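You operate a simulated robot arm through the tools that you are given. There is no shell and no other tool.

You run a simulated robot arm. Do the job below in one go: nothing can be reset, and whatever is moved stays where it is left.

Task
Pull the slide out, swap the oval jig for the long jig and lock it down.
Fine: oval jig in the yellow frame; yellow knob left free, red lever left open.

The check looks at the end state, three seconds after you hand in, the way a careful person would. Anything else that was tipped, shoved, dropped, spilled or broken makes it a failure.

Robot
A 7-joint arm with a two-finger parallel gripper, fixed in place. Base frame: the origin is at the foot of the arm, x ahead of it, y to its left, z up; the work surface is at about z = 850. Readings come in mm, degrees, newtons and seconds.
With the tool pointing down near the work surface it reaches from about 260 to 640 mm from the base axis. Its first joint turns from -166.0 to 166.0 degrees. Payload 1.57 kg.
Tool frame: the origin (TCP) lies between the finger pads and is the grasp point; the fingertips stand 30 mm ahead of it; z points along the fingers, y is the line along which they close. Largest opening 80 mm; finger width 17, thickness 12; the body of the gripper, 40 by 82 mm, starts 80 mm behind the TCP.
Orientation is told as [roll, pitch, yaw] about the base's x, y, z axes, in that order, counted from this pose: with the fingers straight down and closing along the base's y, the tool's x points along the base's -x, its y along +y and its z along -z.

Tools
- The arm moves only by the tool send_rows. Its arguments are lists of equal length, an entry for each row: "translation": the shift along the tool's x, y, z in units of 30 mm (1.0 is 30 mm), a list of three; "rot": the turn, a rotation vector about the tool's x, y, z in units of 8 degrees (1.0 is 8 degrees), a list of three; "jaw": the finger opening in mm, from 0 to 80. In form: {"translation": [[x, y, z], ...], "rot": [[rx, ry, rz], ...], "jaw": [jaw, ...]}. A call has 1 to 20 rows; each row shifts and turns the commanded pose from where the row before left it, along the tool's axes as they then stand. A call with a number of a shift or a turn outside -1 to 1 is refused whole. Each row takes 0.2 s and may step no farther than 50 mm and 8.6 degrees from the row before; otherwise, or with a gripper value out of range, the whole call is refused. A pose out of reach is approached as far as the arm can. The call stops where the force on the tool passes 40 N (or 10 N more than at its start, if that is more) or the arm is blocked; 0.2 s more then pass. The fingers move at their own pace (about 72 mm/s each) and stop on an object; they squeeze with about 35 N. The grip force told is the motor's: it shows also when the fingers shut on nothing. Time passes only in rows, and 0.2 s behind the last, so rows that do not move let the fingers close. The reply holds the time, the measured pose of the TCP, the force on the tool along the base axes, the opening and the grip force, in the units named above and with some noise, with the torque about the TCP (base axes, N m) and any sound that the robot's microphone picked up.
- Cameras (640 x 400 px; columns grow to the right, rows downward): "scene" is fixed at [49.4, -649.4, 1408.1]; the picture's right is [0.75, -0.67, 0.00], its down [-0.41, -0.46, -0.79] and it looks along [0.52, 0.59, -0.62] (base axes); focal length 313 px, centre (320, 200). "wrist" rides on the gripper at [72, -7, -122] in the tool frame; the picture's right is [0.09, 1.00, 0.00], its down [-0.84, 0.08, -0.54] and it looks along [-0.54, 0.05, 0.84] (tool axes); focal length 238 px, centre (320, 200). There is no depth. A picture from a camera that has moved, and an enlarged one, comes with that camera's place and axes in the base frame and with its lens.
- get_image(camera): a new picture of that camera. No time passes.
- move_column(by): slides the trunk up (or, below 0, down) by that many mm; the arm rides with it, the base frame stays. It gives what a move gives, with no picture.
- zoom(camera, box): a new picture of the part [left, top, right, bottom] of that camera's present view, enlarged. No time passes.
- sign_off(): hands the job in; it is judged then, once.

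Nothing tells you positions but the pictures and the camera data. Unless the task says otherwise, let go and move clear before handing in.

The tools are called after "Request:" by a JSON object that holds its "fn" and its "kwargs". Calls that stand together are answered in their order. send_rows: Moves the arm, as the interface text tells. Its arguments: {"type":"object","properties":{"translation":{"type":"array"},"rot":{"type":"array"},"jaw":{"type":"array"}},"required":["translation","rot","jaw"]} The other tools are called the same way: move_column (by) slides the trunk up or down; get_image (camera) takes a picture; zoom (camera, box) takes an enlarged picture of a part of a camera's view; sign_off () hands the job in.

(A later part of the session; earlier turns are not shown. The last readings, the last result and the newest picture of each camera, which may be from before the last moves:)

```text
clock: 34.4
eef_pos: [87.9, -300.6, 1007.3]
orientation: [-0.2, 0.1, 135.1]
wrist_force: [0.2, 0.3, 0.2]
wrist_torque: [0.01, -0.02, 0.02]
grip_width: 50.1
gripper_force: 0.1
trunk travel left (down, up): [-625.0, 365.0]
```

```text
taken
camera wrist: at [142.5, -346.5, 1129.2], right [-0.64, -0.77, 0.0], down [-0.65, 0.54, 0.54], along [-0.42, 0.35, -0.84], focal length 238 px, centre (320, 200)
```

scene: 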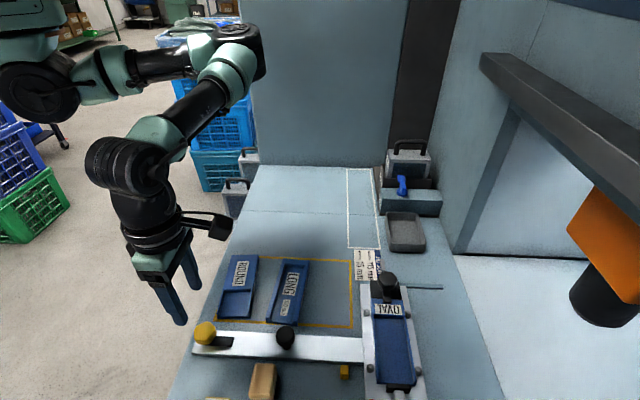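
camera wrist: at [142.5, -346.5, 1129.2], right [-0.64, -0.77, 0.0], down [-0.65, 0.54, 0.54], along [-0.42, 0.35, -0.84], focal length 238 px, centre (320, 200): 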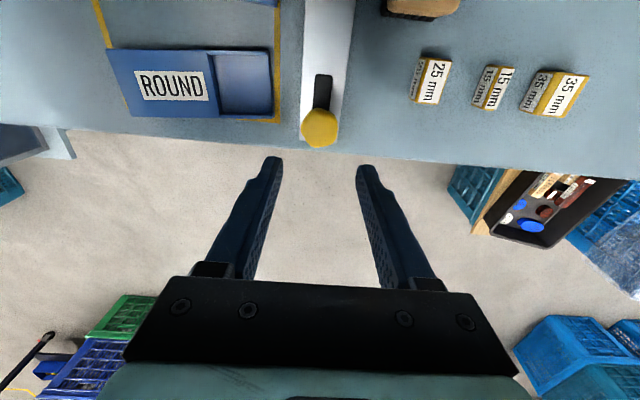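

The slide is out and the yellow knob is released. Next I'll turn to yaw 45° and move over to inspect the carriage, its black knob and the red lever.

Request:
{"fn": "send_rows", "kwargs": {"translation": [[0, 0, -0.5], [0, 0, -0.5], [0, 0, -0.4], [0, 0, 0], [0, 0, 0], [0, 0, 0], [0, 0, 0], [0, 0, 0], [0, 0, 0], [0, 0, 0], [0, 0, 0], [0, 0, 0]], "rot": [[0, 0, 1], [0, 0, 1], [0, 0, 1], [0, 0, 1], [0, 0, 1], [0, 0, 1], [0, 0, 1], [0, 0, 1], [0, 0, 1], [0, 0, 1], [0, 0, 1], [0, 0, 0.26]], "jaw": [80, 80, 80, 80, 80, 80, 80, 80, 80, 80, 80, 80]}}

Request:
{"fn": "send_rows", "kwargs": {"translation": [[0.267, -0.95, 0], [0.267, -0.95, 0], [0.267, -0.95, 0], [0.267, -0.95, 0], [0.267, -0.95, 0], [0.267, -0.95, 0], [0.267, -0.95, 0], [0.267, -0.95, 0], [0.267, -0.95, 0], [0.267, -0.95, 0], [0, 0, 0]], "rot": [[0, 0, 0], [0, 0, 0], [0, 0, 0], [0, 0, 0], [0, 0, 0], [0, 0, 0], [0, 0, 0], [0, 0, 0], [0, 0, 0], [0, 0, 0], [0, 0, 0]], "jaw": [80, 80, 80, 80, 80, 80, 80, 80, 80, 80, 80]}}

Request:
{"fn": "get_image", "kwargs": {"camera": "wrist"}}

Request:
{"fn": "get_image", "kwargs": {"camera": "scene"}}

```text
clock: 37.0
eef_pos: [88.3, -301.9, 1048.9]
orientation: [0.1, -0.1, 44.9]
wrist_force: [0.0, 0.8, 0.3]
wrist_torque: [-0.01, -0.03, -0.02]
grip_width: 80.1
gripper_force: 0.0
trunk travel left (down, up): [-625.0, 365.0]
```

```text
clock: 39.4
eef_pos: [233.0, -558.9, 1048.2]
orientation: [-0.1, 0.1, 45.0]
wrist_force: [-0.3, 0.7, -0.5]
wrist_torque: [-0.04, -0.01, -0.03]
grip_width: 80.1
gripper_force: 0.0
trunk travel left (down, up): [-625.0, 365.0]
```

```text
taken
camera wrist: at [185.8, -613.6, 1171.4], right [-0.77, 0.64, 0.0], down [0.54, 0.65, 0.54], along [0.35, 0.42, -0.84], focal length 238 px, centre (320, 200)
```

wrist: 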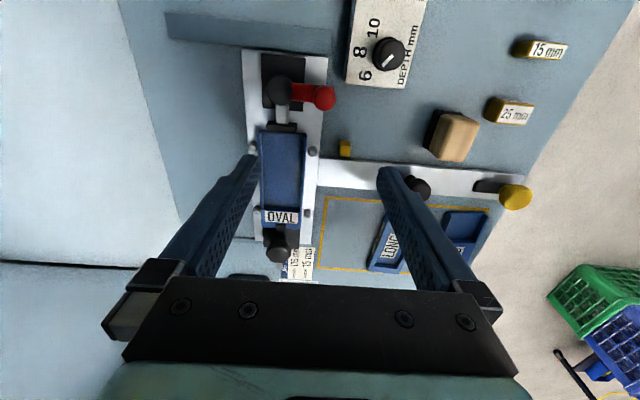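

```text
taken
```

scene: 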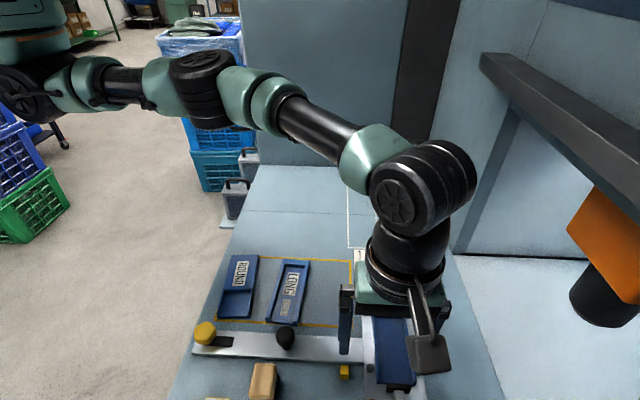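

Request:
{"fn": "zoom", "kwargs": {"camera": "wrist", "box": [225, 40, 355, 140]}}

Request:
{"fn": "zoom", "kwargs": {"camera": "wrist", "box": [225, 130, 355, 280]}}

Request:
{"fn": "zoom", "kwargs": {"camera": "wrist", "box": [225, 30, 355, 290]}}

```text
4.00 times, centred on (290, 90) of wrist
camera zoom: at [185.8, -613.6, 1171.4], right [-0.77, 0.64, 0.0], down [0.54, 0.65, 0.54], along [0.35, 0.42, -0.84], focal length 953 px, centre (440, 640)
```

zoom: 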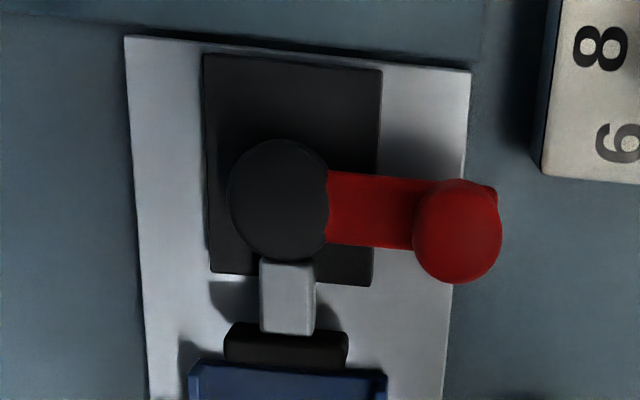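

```text
2.67 times, centred on (290, 205) of wrist
camera zoom: at [185.8, -613.6, 1171.4], right [-0.77, 0.64, 0.0], down [0.54, 0.65, 0.54], along [0.35, 0.42, -0.84], focal length 636 px, centre (400, 187)
```

zoom: 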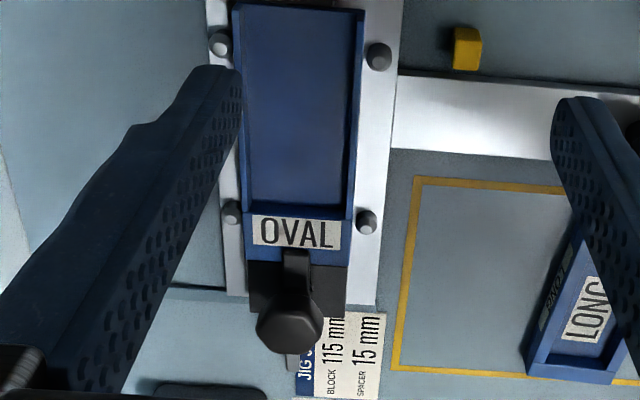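

```text
1.54 times, centred on (290, 160) of wrist
camera zoom: at [185.8, -613.6, 1171.4], right [-0.77, 0.64, 0.0], down [0.54, 0.65, 0.54], along [0.35, 0.42, -0.84], focal length 367 px, centre (366, 262)
```

zoom: 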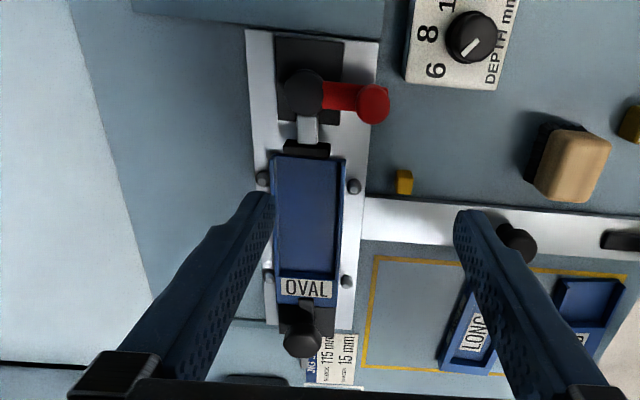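

The OVAL jig sits in a slot between four pins. A black knob with a hold-down paddle is at its +q end, and the red-lever pusher is at the -q end. I'll move above the black knob for a close look.

Request:
{"fn": "send_rows", "kwargs": {"translation": [[-0.842, -0.19, 0.2], [-0.842, -0.19, 0.2], [-0.842, -0.19, 0.2], [-0.842, -0.19, 0.2], [-0.842, -0.19, 0.2], [-0.842, -0.19, 0.2], [-0.842, -0.19, 0.2], [-0.842, -0.19, 0.2], [0, 0, 0]], "rot": [[0, 0, 0], [0, 0, 0], [0, 0, 0], [0, 0, 0], [0, 0, 0], [0, 0, 0], [0, 0, 0], [0, 0, 0], [0, 0, 0]], "jaw": [80, 80, 80, 80, 80, 80, 80, 80, 80]}}

Request:
{"fn": "get_image", "kwargs": {"camera": "wrist"}}

Request:
{"fn": "zoom", "kwargs": {"camera": "wrist", "box": [260, 80, 380, 200]}}

Request:
{"fn": "zoom", "kwargs": {"camera": "scene", "box": [340, 250, 440, 350]}}

```text
clock: 41.4
eef_pos: [408.2, -447.8, 1001.3]
orientation: [0.0, -0.1, 45.0]
wrist_force: [-0.6, 0.1, 1.1]
wrist_torque: [-0.03, -0.01, -0.01]
grip_width: 80.0
gripper_force: 0.1
trunk travel left (down, up): [-625.0, 365.0]
```

```text
taken
camera wrist: at [361.0, -503.2, 1123.0], right [-0.77, 0.64, 0.0], down [0.54, 0.65, 0.54], along [0.35, 0.42, -0.84], focal length 238 px, centre (320, 200)
```

wrist: 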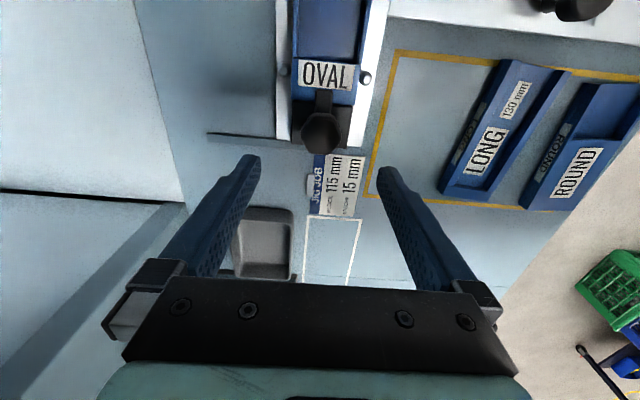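

```text
3.33 times, centred on (320, 140) of wrist
camera zoom: at [361.0, -503.2, 1123.0], right [-0.77, 0.64, 0.0], down [0.54, 0.65, 0.54], along [0.35, 0.42, -0.84], focal length 794 px, centre (320, 400)
```

zoom: 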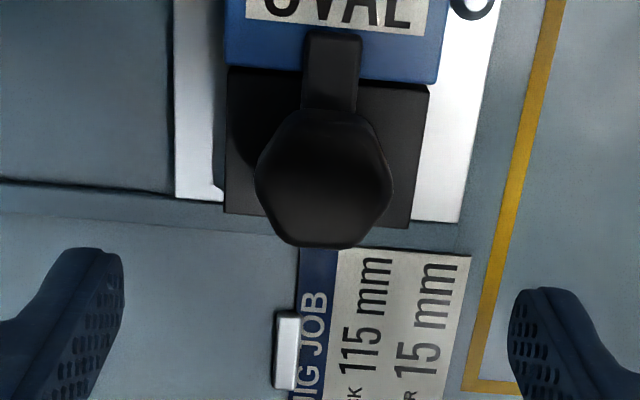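

```text
4.00 times, centred on (390, 300) of scene
camera zoom: at [49.4, -649.4, 1408.1], right [0.75, -0.67, 0.0], down [-0.41, -0.46, -0.79], along [0.52, 0.59, -0.62], focal length 1253 px, centre (40, -200)
```

zoom: 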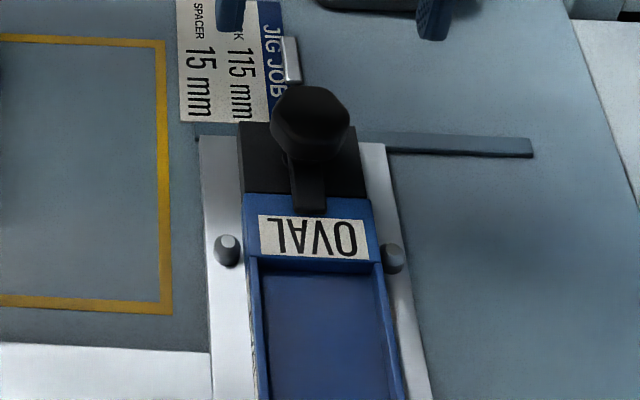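

The knob is about 37 mm wide, centred near p≈604.5, q≈-33, z≈905. I'll lower the fingers around it, keeping the tips above the paddle and base block.

Request:
{"fn": "send_rows", "kwargs": {"translation": [[0.167, 0.027, 0.5], [0, 0, 0.5], [0, 0, 0.5], [0, 0, 0.5], [0, 0, 0.3], [0, 0, 0.2], [0, 0, 0]], "rot": [[0, 0, 0], [0, 0, 0], [0, 0, 0], [0, 0, 0], [0, 0, 0], [0, 0, 0], [0, 0, 0]], "jaw": [80, 80, 80, 80, 80, 80, 80]}}

Request:
{"fn": "get_image", "kwargs": {"camera": "wrist"}}

Request:
{"fn": "zoom", "kwargs": {"camera": "scene", "box": [340, 250, 440, 350]}}

```text
clock: 43.0
eef_pos: [404.3, -450.5, 924.5]
orientation: [0.0, 0.1, 45.1]
wrist_force: [0.1, -0.8, -0.4]
wrist_torque: [0.04, -0.03, 0.0]
grip_width: 80.3
gripper_force: 0.0
trunk travel left (down, up): [-625.0, 365.0]
```

```text
taken
camera wrist: at [357.1, -506.1, 1047.7], right [-0.77, 0.64, 0.0], down [0.54, 0.65, 0.54], along [0.35, 0.42, -0.84], focal length 238 px, centre (320, 200)
```

wrist: 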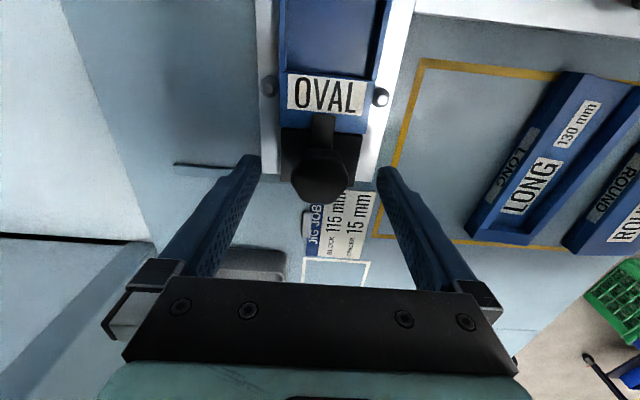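

```text
4.00 times, centred on (390, 300) of scene
camera zoom: at [49.4, -649.4, 1408.1], right [0.75, -0.67, 0.0], down [-0.41, -0.46, -0.79], along [0.52, 0.59, -0.62], focal length 1253 px, centre (40, -200)
```

zoom: 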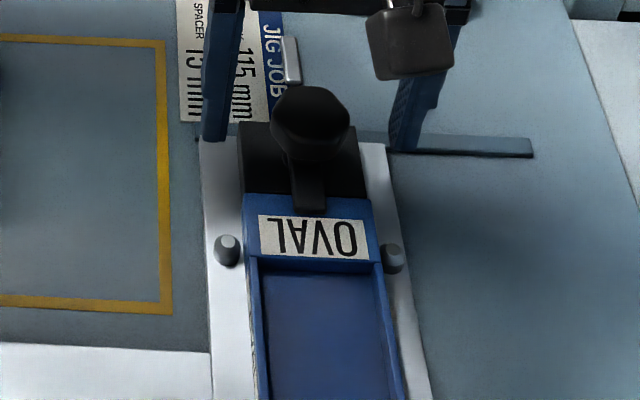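

Request:
{"fn": "send_rows", "kwargs": {"translation": [[0, 0.02, 0], [0, 0, 0], [0, 0, 0], [0, 0, 0], [0, 0, 0]], "rot": [[0, 0, 0], [0, 0, 0], [0, 0, 0], [0, 0, 0], [0, 0, 0]], "jaw": [60, 40, 20, 20, 20]}}

Request:
{"fn": "zoom", "kwargs": {"camera": "wrist", "box": [250, 80, 390, 220]}}

Request:
{"fn": "zoom", "kwargs": {"camera": "scene", "box": [340, 250, 440, 350]}}

```text
clock: 44.2
eef_pos: [403.7, -451.2, 926.4]
orientation: [-0.2, -0.1, 45.1]
wrist_force: [3.6, -4.7, -0.7]
wrist_torque: [-0.12, -0.17, -0.01]
grip_width: 37.4
gripper_force: 43.4
trunk travel left (down, up): [-625.0, 365.0]
```

```text
2.86 times, centred on (320, 150) of wrist
camera zoom: at [357.1, -506.2, 1048.0], right [-0.77, 0.64, 0.0], down [0.54, 0.65, 0.54], along [0.35, 0.42, -0.84], focal length 681 px, centre (320, 343)
```

zoom: 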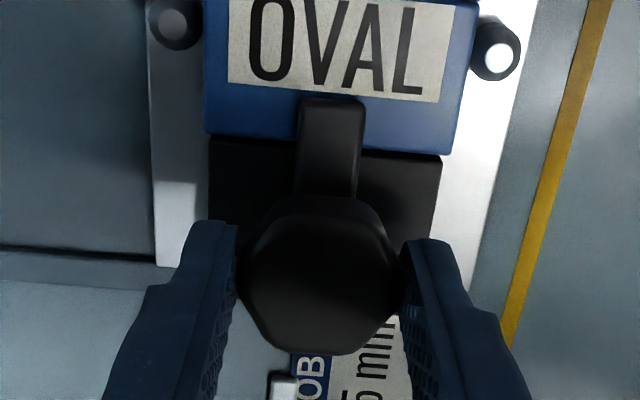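

```text
4.00 times, centred on (390, 300) of scene
camera zoom: at [49.4, -649.4, 1408.1], right [0.75, -0.67, 0.0], down [-0.41, -0.46, -0.79], along [0.52, 0.59, -0.62], focal length 1253 px, centre (40, -200)
```

zoom: 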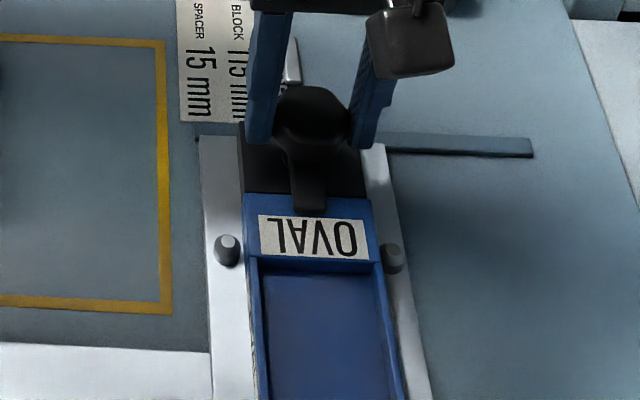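

Gripped. I'll test turning counter-clockwise.

Request:
{"fn": "send_rows", "kwargs": {"translation": [[0, 0, 0], [0, 0, 0], [0, 0, 0], [0, 0, 0]], "rot": [[0, 0, -0.6], [0, 0, -0.6], [0, 0, -0.6], [0, 0, 0]], "jaw": [20, 20, 20, 20]}}

Request:
{"fn": "zoom", "kwargs": {"camera": "wrist", "box": [250, 80, 390, 220]}}

```text
clock: 45.2
eef_pos: [404.5, -451.6, 925.0]
orientation: [0.0, 0.0, 59.7]
wrist_force: [4.7, -5.3, 4.0]
wrist_torque: [-0.03, -0.15, -0.04]
grip_width: 37.6
gripper_force: 43.3
trunk travel left (down, up): [-625.0, 365.0]
```

```text
2.86 times, centred on (320, 150) of wrist
camera zoom: at [372.5, -516.0, 1048.0], right [-0.91, 0.43, 0.0], down [0.36, 0.76, 0.54], along [0.23, 0.49, -0.84], focal length 681 px, centre (320, 343)
```

zoom: 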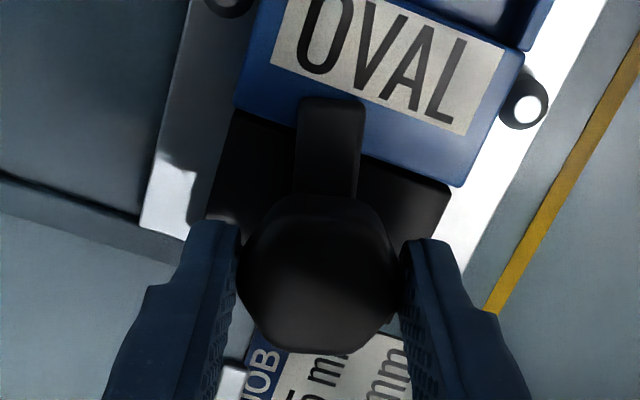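

The paddle turns freely with the knob. I'll continue to about 90°.

Request:
{"fn": "send_rows", "kwargs": {"translation": [[0, 0, 0], [0, 0, 0], [0, 0, 0], [0, 0, 0], [0, 0, 0], [0, 0, 0], [0, 0, 0], [0, 0, 0], [0, 0, 0], [0, 0, 0], [0, 0, 0]], "rot": [[0, 0, -0.94], [0, 0, -0.94], [0, 0, -0.94], [0, 0, -0.94], [0, 0, -0.94], [0, 0, -0.94], [0, 0, -0.94], [0, 0, -0.94], [0, 0, -0.94], [0, 0, -0.94], [0, 0, 0]], "jaw": [20, 20, 20, 20, 20, 20, 20, 20, 20, 20, 20]}}

Request:
{"fn": "get_image", "kwargs": {"camera": "wrist"}}

Request:
{"fn": "zoom", "kwargs": {"camera": "scene", "box": [340, 250, 440, 350]}}

```text
clock: 47.6
eef_pos: [404.9, -451.8, 923.3]
orientation: [0.1, 0.1, 134.8]
wrist_force: [8.4, -11.3, 9.8]
wrist_torque: [0.01, -0.09, 0.01]
grip_width: 37.6
gripper_force: 43.5
trunk travel left (down, up): [-625.0, 365.0]
```

```text
taken
camera wrist: at [458.7, -496.8, 1048.2], right [-0.64, -0.77, 0.0], down [-0.65, 0.54, 0.54], along [-0.41, 0.35, -0.84], focal length 238 px, centre (320, 200)
```

wrist: 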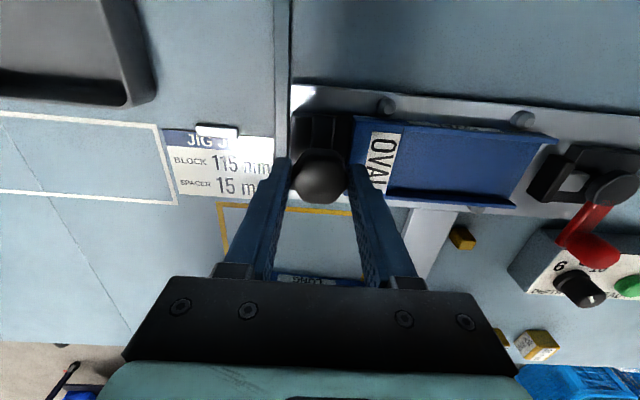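

```text
4.00 times, centred on (390, 300) of scene
camera zoom: at [49.4, -649.4, 1408.1], right [0.75, -0.67, 0.0], down [-0.41, -0.46, -0.79], along [0.52, 0.59, -0.62], focal length 1253 px, centre (40, -200)
```

zoom: 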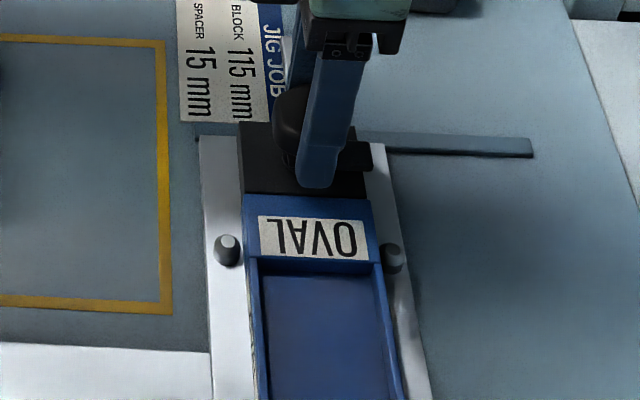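

The paddle now points to +p, off the jig. I'll ease the force, let go and lift up.

Request:
{"fn": "send_rows", "kwargs": {"translation": [[0.05, 0, -0.03], [0, 0, 0], [0, 0, 0], [0, 0, 0], [0, 0, -0.4], [0, 0, -0.7], [0, 0, -0.7], [0, 0, -0.7], [0, 0, 0]], "rot": [[0, 0, 0], [0, 0, 0], [0, 0, 0], [0, 0, 0], [0, 0, 0], [0, 0, 0], [0, 0, 0], [0, 0, 0], [0, 0, 0]], "jaw": [20, 60, 60, 60, 60, 60, 60, 60, 60]}}

Request:
{"fn": "get_image", "kwargs": {"camera": "wrist"}}

Request:
{"fn": "zoom", "kwargs": {"camera": "wrist", "box": [260, 70, 460, 190]}}

Request:
{"fn": "zoom", "kwargs": {"camera": "scene", "box": [340, 260, 460, 400]}}

```text
clock: 49.6
eef_pos: [405.2, -450.1, 1000.5]
orientation: [0.0, 0.0, 134.7]
wrist_force: [0.1, -0.1, 0.1]
wrist_torque: [0.0, 0.01, -0.01]
grip_width: 60.3
gripper_force: 0.0
trunk travel left (down, up): [-625.0, 365.0]
```

```text
taken
camera wrist: at [459.1, -497.0, 1123.8], right [-0.64, -0.77, 0.0], down [-0.64, 0.54, 0.54], along [-0.41, 0.35, -0.84], focal length 238 px, centre (320, 200)
```

wrist: 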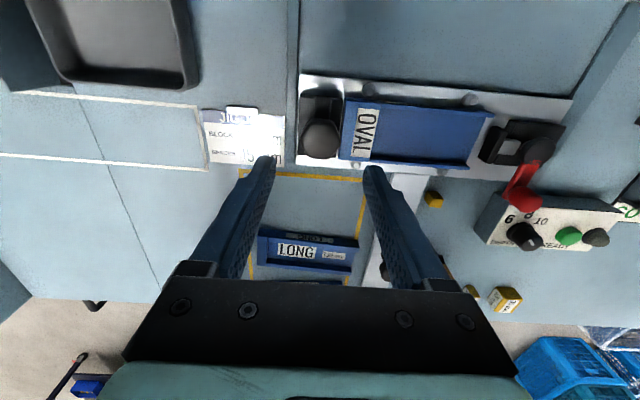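

```text
3.20 times, centred on (360, 130) of wrist
camera zoom: at [459.1, -497.0, 1123.8], right [-0.64, -0.77, 0.0], down [-0.64, 0.54, 0.54], along [-0.41, 0.35, -0.84], focal length 763 px, centre (192, 424)
```

zoom: 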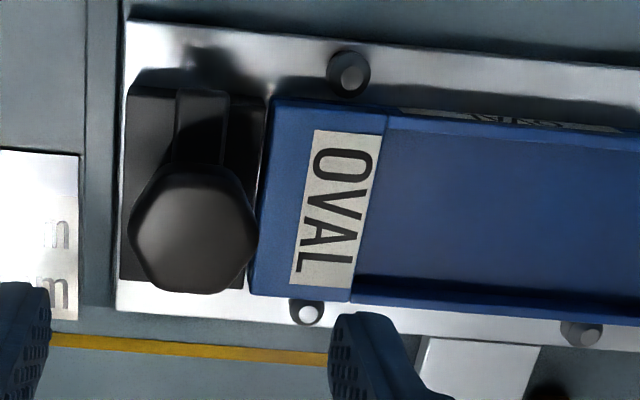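

```text
2.86 times, centred on (400, 330) of scene
camera zoom: at [49.4, -649.4, 1408.1], right [0.75, -0.67, 0.0], down [-0.41, -0.46, -0.79], along [0.52, 0.59, -0.62], focal length 895 px, centre (91, -171)
```

zoom: 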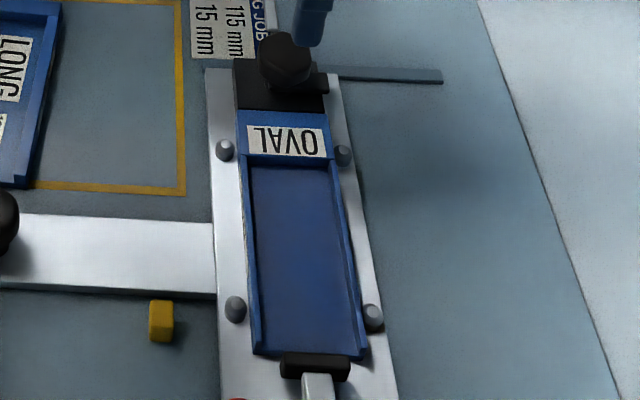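

Request:
{"fn": "zoom", "kwargs": {"camera": "wrist", "box": [450, 90, 580, 220]}}

Request:
{"fn": "zoom", "kwargs": {"camera": "scene", "box": [370, 340, 450, 400]}}

```text
3.08 times, centred on (515, 155) of wrist
camera zoom: at [459.1, -497.0, 1123.8], right [-0.64, -0.77, 0.0], down [-0.64, 0.54, 0.54], along [-0.41, 0.35, -0.84], focal length 733 px, centre (-280, 338)
```

zoom: 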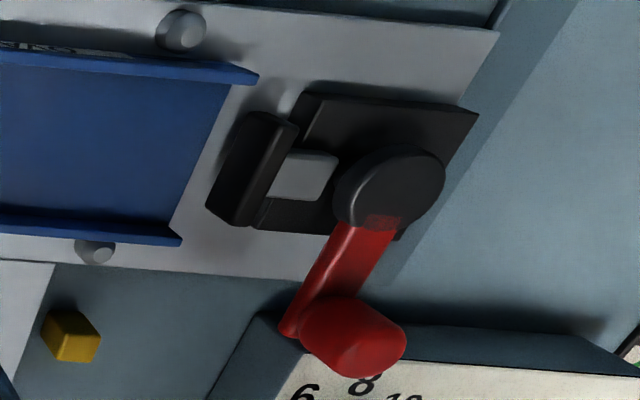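

```text
6.67 times, centred on (410, 370) of scene
camera zoom: at [49.4, -649.4, 1408.1], right [0.75, -0.67, 0.0], down [-0.41, -0.46, -0.79], along [0.52, 0.59, -0.62], focal length 2089 px, centre (-280, -933)
```

zoom: 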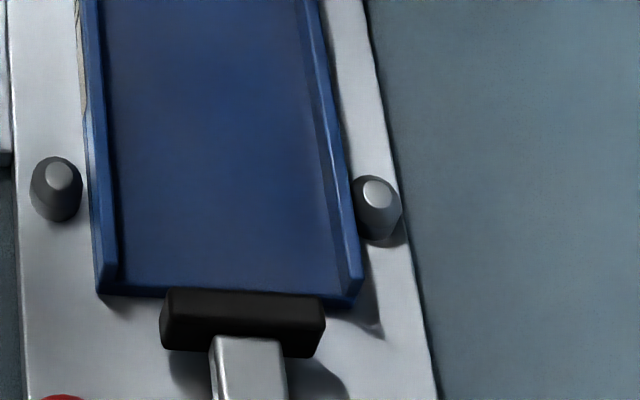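

The pusher pad has a clear gap to the jig, so the red lever is already open. I'll turn back to yaw 45° and survey the yellow frame to find the free spot for the oval jig.

Request:
{"fn": "send_rows", "kwargs": {"translation": [[0, 0, -0.4], [0, 0, -0.4], [0, 0, -0.4], [0, 0, -0.4], [0, 0, -0.4], [0, 0, 0], [0, 0, 0], [0, 0, 0], [0, 0, 0], [0, 0, 0], [0, 0, 0], [0, 0, 0], [0.32, 0.733, 0], [0.32, 0.733, 0], [0.32, 0.733, 0], [0.32, 0.733, 0], [0.32, 0.733, 0], [0, 0, 0]], "rot": [[0, 0, 1], [0, 0, 1], [0, 0, 1], [0, 0, 1], [0, 0, 1], [0, 0, 1], [0, 0, 1], [0, 0, 1], [0, 0, 1], [0, 0, 1], [0, 0, 1], [0, 0, 0.22], [0, 0, 0], [0, 0, 0], [0, 0, 0], [0, 0, 0], [0, 0, 0], [0, 0, 0]], "jaw": [80, 80, 80, 80, 80, 80, 80, 80, 80, 80, 80, 80, 80, 80, 80, 80, 80, 80]}}

Request:
{"fn": "get_image", "kwargs": {"camera": "wrist"}}

Request:
{"fn": "get_image", "kwargs": {"camera": "scene"}}

```text
clock: 53.4
eef_pos: [293.2, -407.1, 1060.7]
orientation: [-0.1, 0.0, 44.9]
wrist_force: [-0.9, -0.4, 0.5]
wrist_torque: [0.0, 0.0, 0.0]
grip_width: 79.9
gripper_force: 0.1
trunk travel left (down, up): [-625.0, 365.0]
```

```text
taken
camera wrist: at [245.7, -463.0, 1183.3], right [-0.77, 0.64, 0.0], down [0.54, 0.65, 0.54], along [0.35, 0.42, -0.84], focal length 238 px, centre (320, 200)
```

wrist: 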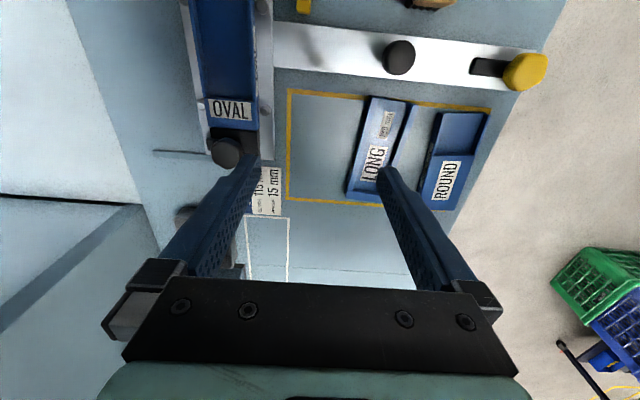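

```text
taken
```

scene: 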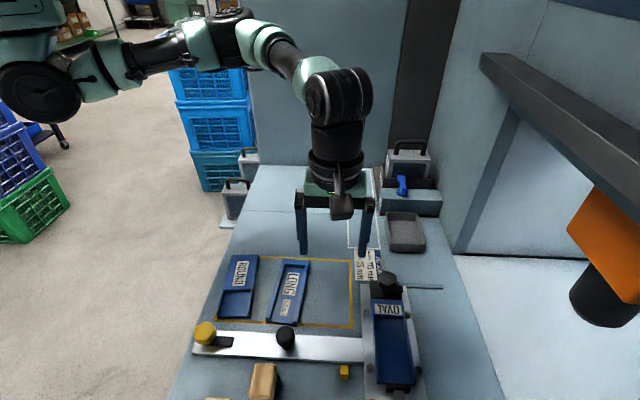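

Request:
{"fn": "zoom", "kwargs": {"camera": "wrist", "box": [270, 70, 430, 220]}}

Request:
{"fn": "zoom", "kwargs": {"camera": "wrist", "box": [170, 0, 310, 190]}}

Request:
{"fn": "zoom", "kwargs": {"camera": "scene", "box": [200, 240, 360, 360]}}

```text
2.67 times, centred on (350, 145) of wrist
camera zoom: at [245.7, -463.0, 1183.3], right [-0.77, 0.64, 0.0], down [0.54, 0.65, 0.54], along [0.35, 0.42, -0.84], focal length 636 px, centre (240, 347)
```

zoom: 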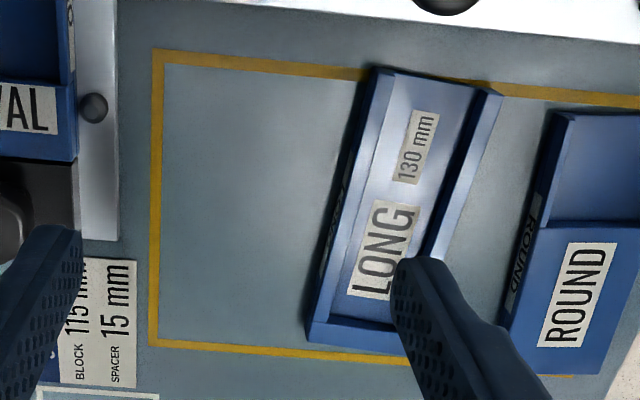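

```text
2.11 times, centred on (240, 95) of wrist
camera zoom: at [245.7, -463.0, 1183.3], right [-0.77, 0.64, 0.0], down [0.54, 0.65, 0.54], along [0.35, 0.42, -0.84], focal length 502 px, centre (488, 421)
```

zoom: 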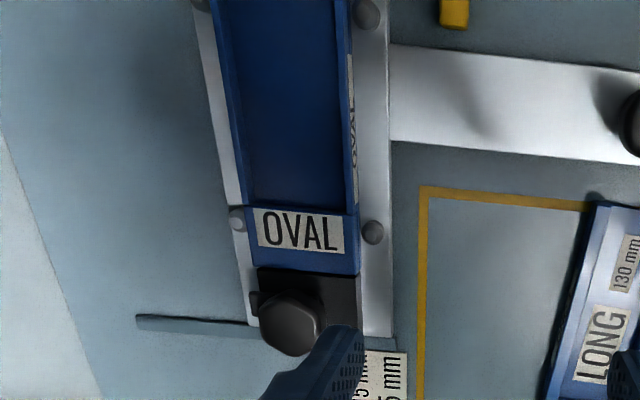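

```text
3.33 times, centred on (280, 300) of scene
camera zoom: at [49.4, -649.4, 1408.1], right [0.75, -0.67, 0.0], down [-0.41, -0.46, -0.79], along [0.52, 0.59, -0.62], focal length 1044 px, centre (453, -133)
```

zoom: 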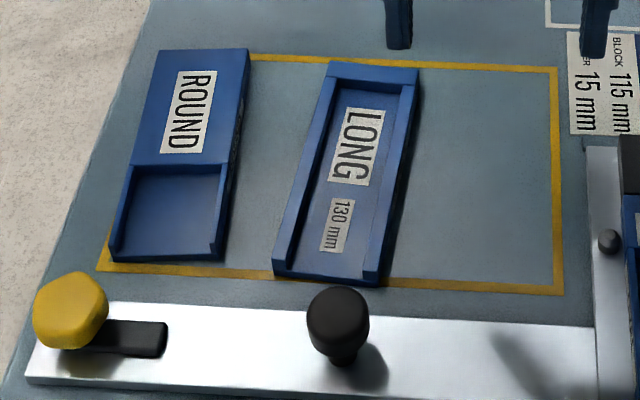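

The frame's inner area spans about p < 532 and q -98 to 58, so the free third suits the oval jig at about p≈495, q≈-20. The oval's sides are at p≈572 and 636. I'll go above it and descend between the pins to grip at q≈-125.

Request:
{"fn": "send_rows", "kwargs": {"translation": [[0.297, -0.728, 0], [0.297, -0.728, 0], [0.297, -0.728, 0], [0.297, -0.728, 0], [0.297, -0.728, 0], [0, 0, 0.9], [0, 0, 0.9], [0, 0, 0.9], [0, 0, 0.9], [0, 0, 0]], "rot": [[0, 0, 0], [0, 0, 0], [0, 0, 0], [0, 0, 0], [0, 0, 0], [0, 0, 0], [0, 0, 0], [0, 0, 0], [0, 0, 0], [0, 0, 0]], "jaw": [80, 80, 80, 80, 80, 80, 80, 80, 80, 80]}}

Request:
{"fn": "get_image", "kwargs": {"camera": "wrist"}}

Request:
{"fn": "zoom", "kwargs": {"camera": "scene", "box": [340, 270, 460, 400]}}

```text
clock: 55.6
eef_pos: [337.6, -515.4, 953.5]
orientation: [0.0, 0.0, 44.9]
wrist_force: [0.1, 0.1, 0.3]
wrist_torque: [0.01, -0.01, -0.02]
grip_width: 80.0
gripper_force: 0.1
trunk travel left (down, up): [-625.0, 365.0]
```

```text
taken
camera wrist: at [291.1, -570.4, 1075.9], right [-0.77, 0.64, 0.0], down [0.54, 0.65, 0.54], along [0.35, 0.42, -0.84], focal length 238 px, centre (320, 200)
```

wrist: 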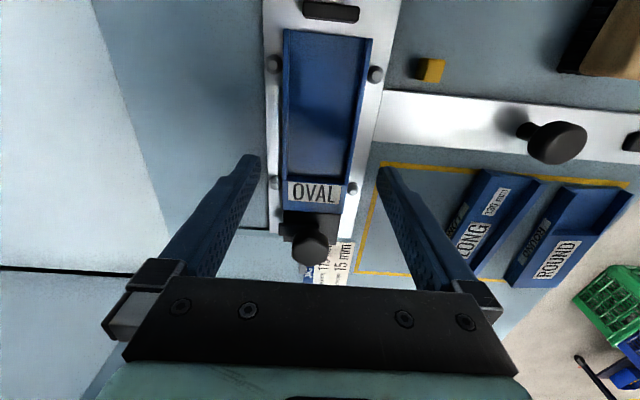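

```text
3.08 times, centred on (400, 335) of scene
camera zoom: at [49.4, -649.4, 1408.1], right [0.75, -0.67, 0.0], down [-0.41, -0.46, -0.79], along [0.52, 0.59, -0.62], focal length 964 px, centre (74, -215)
```

zoom: 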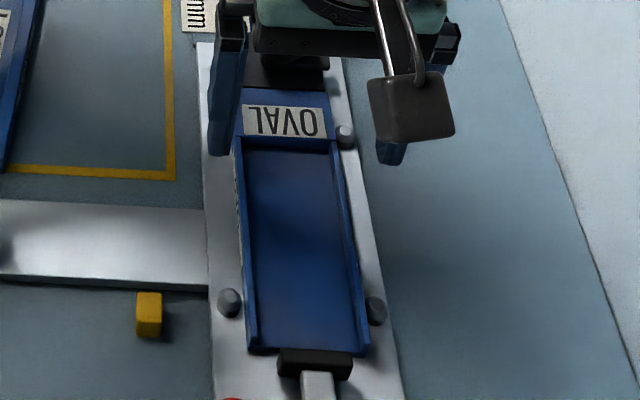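

Request:
{"fn": "zoom", "kwargs": {"camera": "wrist", "box": [255, 80, 395, 210]}}

```text
3.08 times, centred on (325, 145) of wrist
camera zoom: at [291.1, -570.4, 1075.9], right [-0.77, 0.64, 0.0], down [0.54, 0.65, 0.54], along [0.35, 0.42, -0.84], focal length 733 px, centre (305, 369)
```

zoom: 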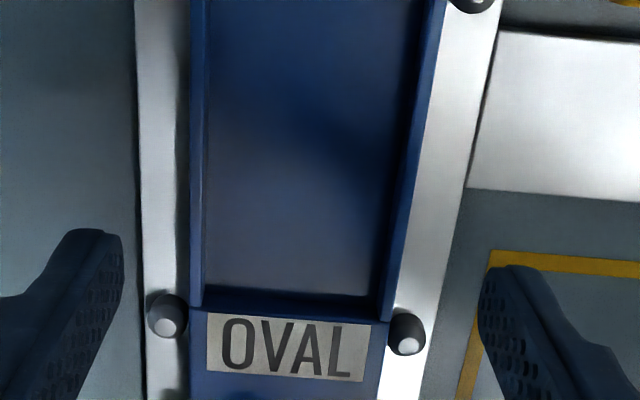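

Request:
{"fn": "send_rows", "kwargs": {"translation": [[0, -0.033, 0.6], [0, 0, 0.6], [0, 0, 0.4], [0, 0, 0.2], [0, 0, 0.1], [0, 0, 0]], "rot": [[0, 0, 0], [0, 0, 0], [0, 0, 0], [0, 0, 0], [0, 0, 0], [0, 0, 0]], "jaw": [80, 80, 80, 80, 80, 80]}}

Request:
{"fn": "get_image", "kwargs": {"camera": "wrist"}}

Request:
{"fn": "zoom", "kwargs": {"camera": "scene", "box": [340, 270, 460, 400]}}

```text
clock: 57.0
eef_pos: [339.1, -517.5, 896.7]
orientation: [0.0, 0.0, 44.9]
wrist_force: [0.0, 0.0, -0.5]
wrist_torque: [-0.01, 0.01, 0.0]
grip_width: 80.1
gripper_force: 0.0
trunk travel left (down, up): [-625.0, 365.0]
```

```text
taken
camera wrist: at [292.0, -571.9, 1018.5], right [-0.77, 0.64, 0.0], down [0.54, 0.65, 0.54], along [0.35, 0.42, -0.84], focal length 238 px, centre (320, 200)
```

wrist: 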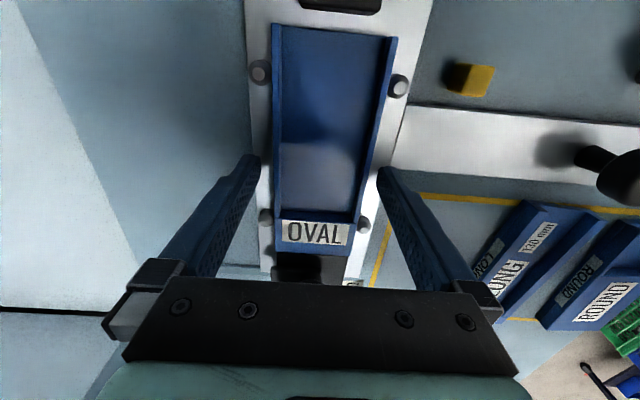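

```text
3.08 times, centred on (400, 335) of scene
camera zoom: at [49.4, -649.4, 1408.1], right [0.75, -0.67, 0.0], down [-0.41, -0.46, -0.79], along [0.52, 0.59, -0.62], focal length 964 px, centre (74, -215)
```

zoom: 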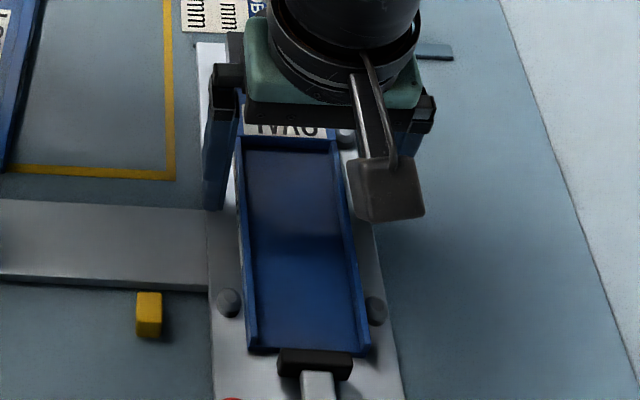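

The fingers straddle the oval jig with the tips just above the plate. Closing now.

Request:
{"fn": "send_rows", "kwargs": {"translation": [[0, 0, 0], [0, 0, 0], [0, 0, 0], [0, 0, 0]], "rot": [[0, 0, 0], [0, 0, 0], [0, 0, 0], [0, 0, 0]], "jaw": [70, 50, 50, 50]}}

Request:
{"fn": "get_image", "kwargs": {"camera": "wrist"}}

```text
clock: 58.0
eef_pos: [339.6, -517.4, 895.7]
orientation: [0.0, 0.0, 44.9]
wrist_force: [0.6, 0.7, -0.2]
wrist_torque: [-0.06, 0.0, 0.01]
grip_width: 61.6
gripper_force: 35.5
trunk travel left (down, up): [-625.0, 365.0]
```

```text
taken
camera wrist: at [292.1, -571.9, 1018.6], right [-0.77, 0.64, 0.0], down [0.54, 0.65, 0.54], along [0.35, 0.42, -0.84], focal length 238 px, centre (320, 200)
```

wrist: 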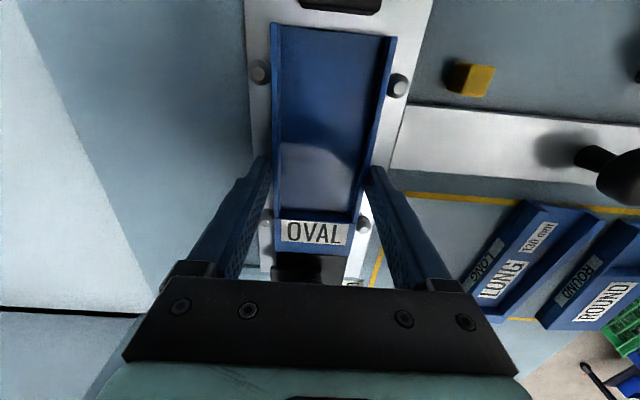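

Gripped at 61.6 mm. Lifting slowly.

Request:
{"fn": "send_rows", "kwargs": {"translation": [[0, 0, -0.2], [0, 0, -0.3], [0, 0, -0.4], [0, 0, 0]], "rot": [[0, 0, 0], [0, 0, 0], [0, 0, 0], [0, 0, 0]], "jaw": [50, 50, 50, 50]}}

Request:
{"fn": "get_image", "kwargs": {"camera": "wrist"}}

Request:
{"fn": "zoom", "kwargs": {"camera": "scene", "box": [340, 270, 460, 400]}}

```text
clock: 59.0
eef_pos: [339.5, -516.2, 922.1]
orientation: [0.1, -0.1, 44.9]
wrist_force: [-0.7, -0.3, -2.1]
wrist_torque: [-0.02, 0.01, 0.02]
grip_width: 61.8
gripper_force: 34.7
trunk travel left (down, up): [-625.0, 365.0]
```

```text
taken
camera wrist: at [291.9, -571.9, 1045.1], right [-0.77, 0.64, 0.0], down [0.54, 0.65, 0.54], along [0.35, 0.42, -0.84], focal length 238 px, centre (320, 200)
```

wrist: 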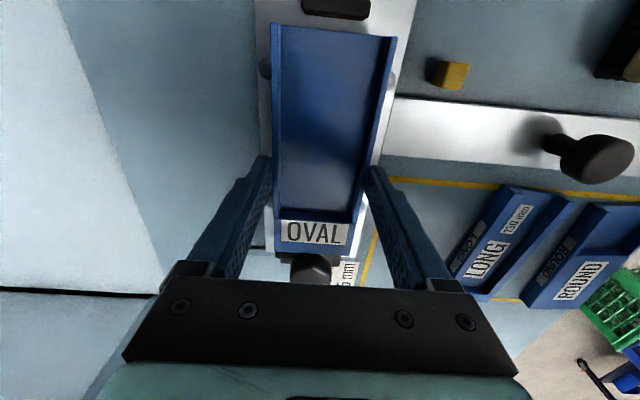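

```text
3.08 times, centred on (400, 335) of scene
camera zoom: at [49.4, -649.4, 1408.1], right [0.75, -0.67, 0.0], down [-0.41, -0.46, -0.79], along [0.52, 0.59, -0.62], focal length 964 px, centre (74, -215)
```

zoom: 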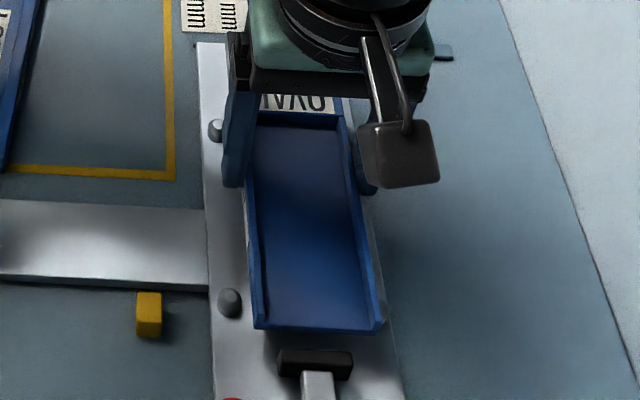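

The jig is up cleanly and weighs about 0.2 kg. I'll raise it, carry it over the free part of the yellow frame and check before lowering.

Request:
{"fn": "send_rows", "kwargs": {"translation": [[0, 0, -0.67], [0, 0, -0.67], [0, 0, -0.66], [0, 0.7306, 0], [0, 0.7306, 0], [0, 0.7306, 0], [0, 0.7306, 0], [0, 0.7306, 0], [-0.7274, 0, 0], [-0.7274, 0, 0], [-0.7274, 0, 0], [-0.7274, 0, 0], [-0.7274, 0, 0], [0, 0, 0.5], [0, 0, 0.5], [0, 0, 0.5], [0, 0, 0]], "rot": [[0, 0, 0], [0, 0, 0], [0, 0, 0], [0, 0, 0], [0, 0, 0], [0, 0, 0], [0, 0, 0], [0, 0, 0], [0, 0, 0], [0, 0, 0], [0, 0, 0], [0, 0, 0], [0, 0, 0], [0, 0, 0], [0, 0, 0], [0, 0, 0], [0, 0, 0]], "jaw": [50, 50, 50, 50, 50, 50, 50, 50, 50, 50, 50, 50, 50, 50, 50, 50, 50]}}

Request:
{"fn": "get_image", "kwargs": {"camera": "wrist"}}

Request:
{"fn": "get_image", "kwargs": {"camera": "scene"}}

```text
clock: 62.6
eef_pos: [338.4, -363.1, 938.3]
orientation: [0.0, 0.0, 44.9]
wrist_force: [-0.3, 0.2, -2.8]
wrist_torque: [0.0, 0.04, 0.01]
grip_width: 61.9
gripper_force: 35.2
trunk travel left (down, up): [-625.0, 365.0]
```

```text
taken
camera wrist: at [292.2, -417.7, 1060.3], right [-0.77, 0.64, 0.0], down [0.54, 0.65, 0.54], along [0.35, 0.42, -0.84], focal length 238 px, centre (320, 200)
```

wrist: 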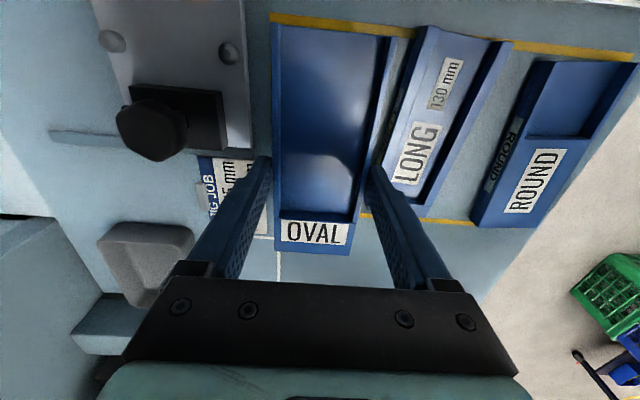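

```text
taken
```

scene: 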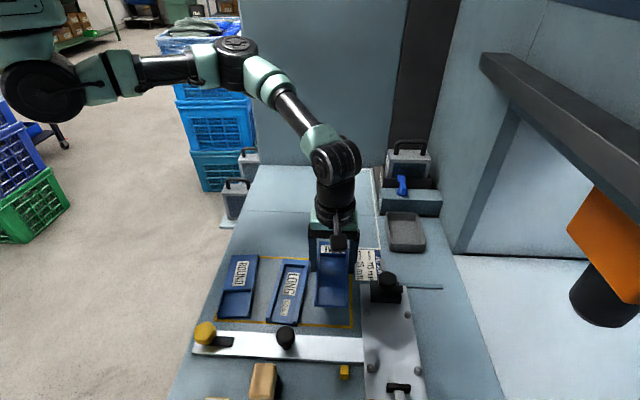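

The position over the frame looks right: p≈496, q≈-17.5, clear of LONG. Lowering the oval jig to the table.

Request:
{"fn": "send_rows", "kwargs": {"translation": [[0, 0, 0.5], [0, 0, 0.5], [0, 0, 0.3], [0, 0, 0.2], [0, 0, 0.15], [0, 0, 0.07], [0, 0, 0]], "rot": [[0, 0, 0], [0, 0, 0], [0, 0, 0], [0, 0, 0], [0, 0, 0], [0, 0, 0], [0, 0, 0]], "jaw": [50, 50, 50, 50, 50, 50, 50]}}

Request:
{"fn": "get_image", "kwargs": {"camera": "wrist"}}

Request:
{"fn": "zoom", "kwargs": {"camera": "scene", "box": [250, 240, 380, 350]}}

```text
clock: 64.2
eef_pos: [339.2, -362.8, 886.5]
orientation: [0.0, 0.0, 44.9]
wrist_force: [-0.1, 0.0, -2.6]
wrist_torque: [0.01, 0.04, 0.0]
grip_width: 61.8
gripper_force: 34.8
trunk travel left (down, up): [-625.0, 365.0]
```

```text
taken
camera wrist: at [292.1, -417.6, 1009.0], right [-0.77, 0.64, 0.0], down [0.54, 0.65, 0.54], along [0.35, 0.42, -0.84], focal length 238 px, centre (320, 200)
```

wrist: 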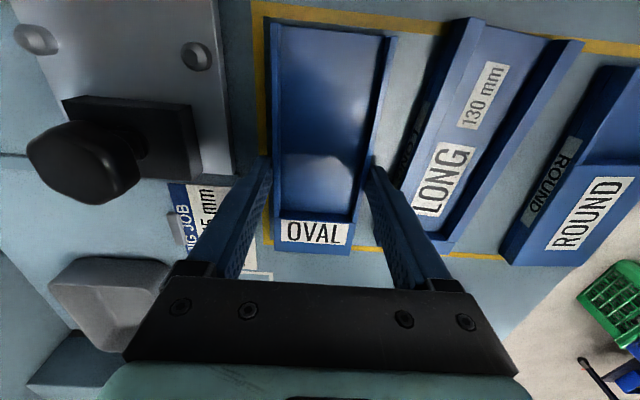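

```text
3.64 times, centred on (315, 295) of scene
camera zoom: at [49.4, -649.4, 1408.1], right [0.75, -0.67, 0.0], down [-0.41, -0.46, -0.79], along [0.52, 0.59, -0.62], focal length 1140 px, centre (338, -146)
```

zoom: 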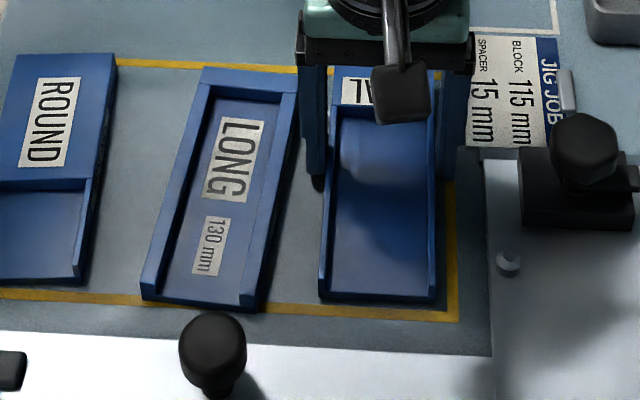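

Still hanging by a millimetre or two, so I'll lower in tiny steps until it touches.

Request:
{"fn": "send_rows", "kwargs": {"translation": [[0, 0, 0.04], [0, 0, 0.04], [0, 0, 0]], "rot": [[0, 0, 0], [0, 0, 0], [0, 0, 0]], "jaw": [50, 50, 50]}}

```text
clock: 65.0
eef_pos: [339.7, -362.4, 885.0]
orientation: [-0.1, 0.0, 44.9]
wrist_force: [0.1, 0.8, 7.7]
wrist_torque: [0.3, 0.11, -0.03]
grip_width: 61.8
gripper_force: 35.2
trunk travel left (down, up): [-625.0, 365.0]
```

It's touching the table. Opening the fingers a little and lifting straight up.

Request:
{"fn": "send_rows", "kwargs": {"translation": [[0, 0, -0.03], [0, 0, 0], [0, 0, 0], [0, 0, -0.3], [0, 0, -0.5], [0, 0, -0.8], [0, 0, -0.9], [0, 0, -0.9], [0, 0, -0.9], [0, 0, 0]], "rot": [[0, 0, 0], [0, 0, 0], [0, 0, 0], [0, 0, 0], [0, 0, 0], [0, 0, 0], [0, 0, 0], [0, 0, 0], [0, 0, 0], [0, 0, 0]], "jaw": [50, 71, 71, 71, 71, 71, 71, 80, 80, 80]}}

Request:
{"fn": "get_image", "kwargs": {"camera": "wrist"}}

Request:
{"fn": "zoom", "kwargs": {"camera": "scene", "box": [200, 230, 400, 370]}}

```text
clock: 67.2
eef_pos: [339.7, -362.5, 1015.1]
orientation: [0.0, 0.0, 44.8]
wrist_force: [-0.3, 0.1, 0.1]
wrist_torque: [0.02, 0.01, -0.03]
grip_width: 80.1
gripper_force: 0.1
trunk travel left (down, up): [-625.0, 365.0]
```

```text
taken
camera wrist: at [292.4, -417.1, 1137.4], right [-0.77, 0.64, 0.0], down [0.54, 0.65, 0.54], along [0.35, 0.42, -0.84], focal length 238 px, centre (320, 200)
```

wrist: 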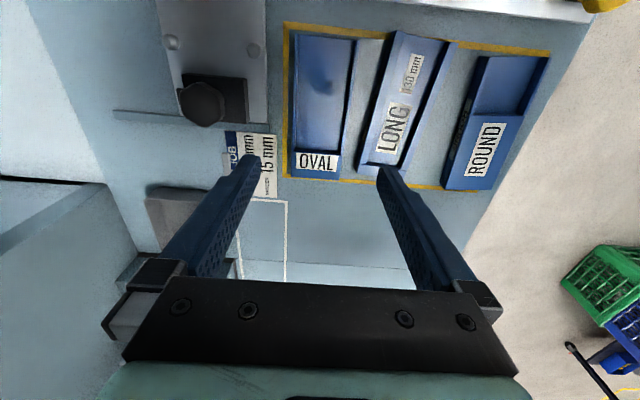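

```text
2.86 times, centred on (300, 300) of scene
camera zoom: at [49.4, -649.4, 1408.1], right [0.75, -0.67, 0.0], down [-0.41, -0.46, -0.79], along [0.52, 0.59, -0.62], focal length 895 px, centre (377, -86)
```

zoom: 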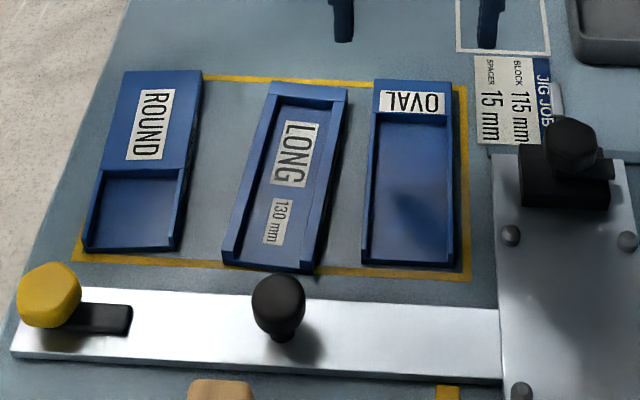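

The oval jig is inside the yellow frame. Now I'll measure the LONG jig's position and small tilt.

Request:
{"fn": "zoom", "kwargs": {"camera": "wrist", "box": [280, 15, 460, 195]}}

Request:
{"fn": "zoom", "kwargs": {"camera": "scene", "box": [260, 250, 330, 330]}}

```text
2.22 times, centred on (370, 105) of wrist
camera zoom: at [292.4, -417.1, 1137.4], right [-0.77, 0.64, 0.0], down [0.54, 0.65, 0.54], along [0.35, 0.42, -0.84], focal length 530 px, centre (209, 411)
```

zoom: 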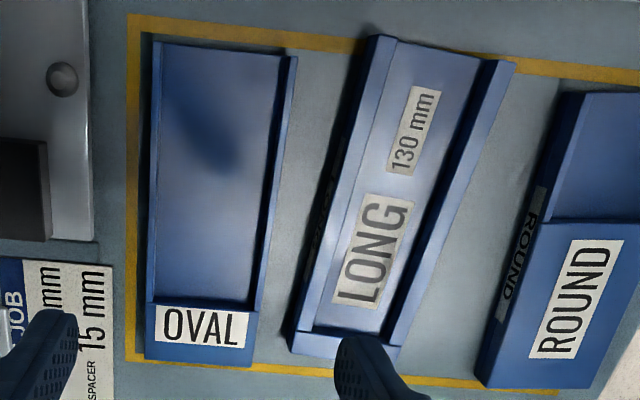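

```text
5.00 times, centred on (295, 290) of scene
camera zoom: at [49.4, -649.4, 1408.1], right [0.75, -0.67, 0.0], down [-0.41, -0.46, -0.79], along [0.52, 0.59, -0.62], focal length 1567 px, centre (445, -250)
```

zoom: 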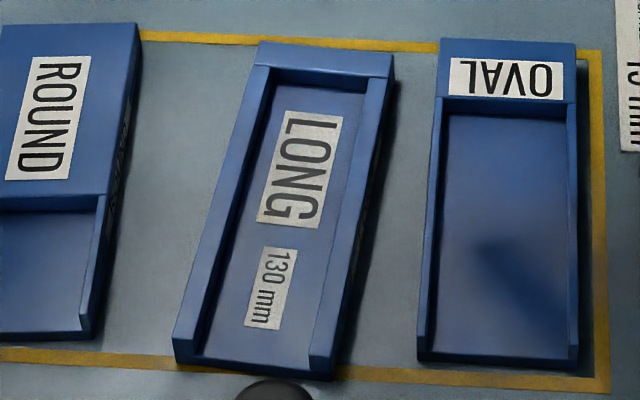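

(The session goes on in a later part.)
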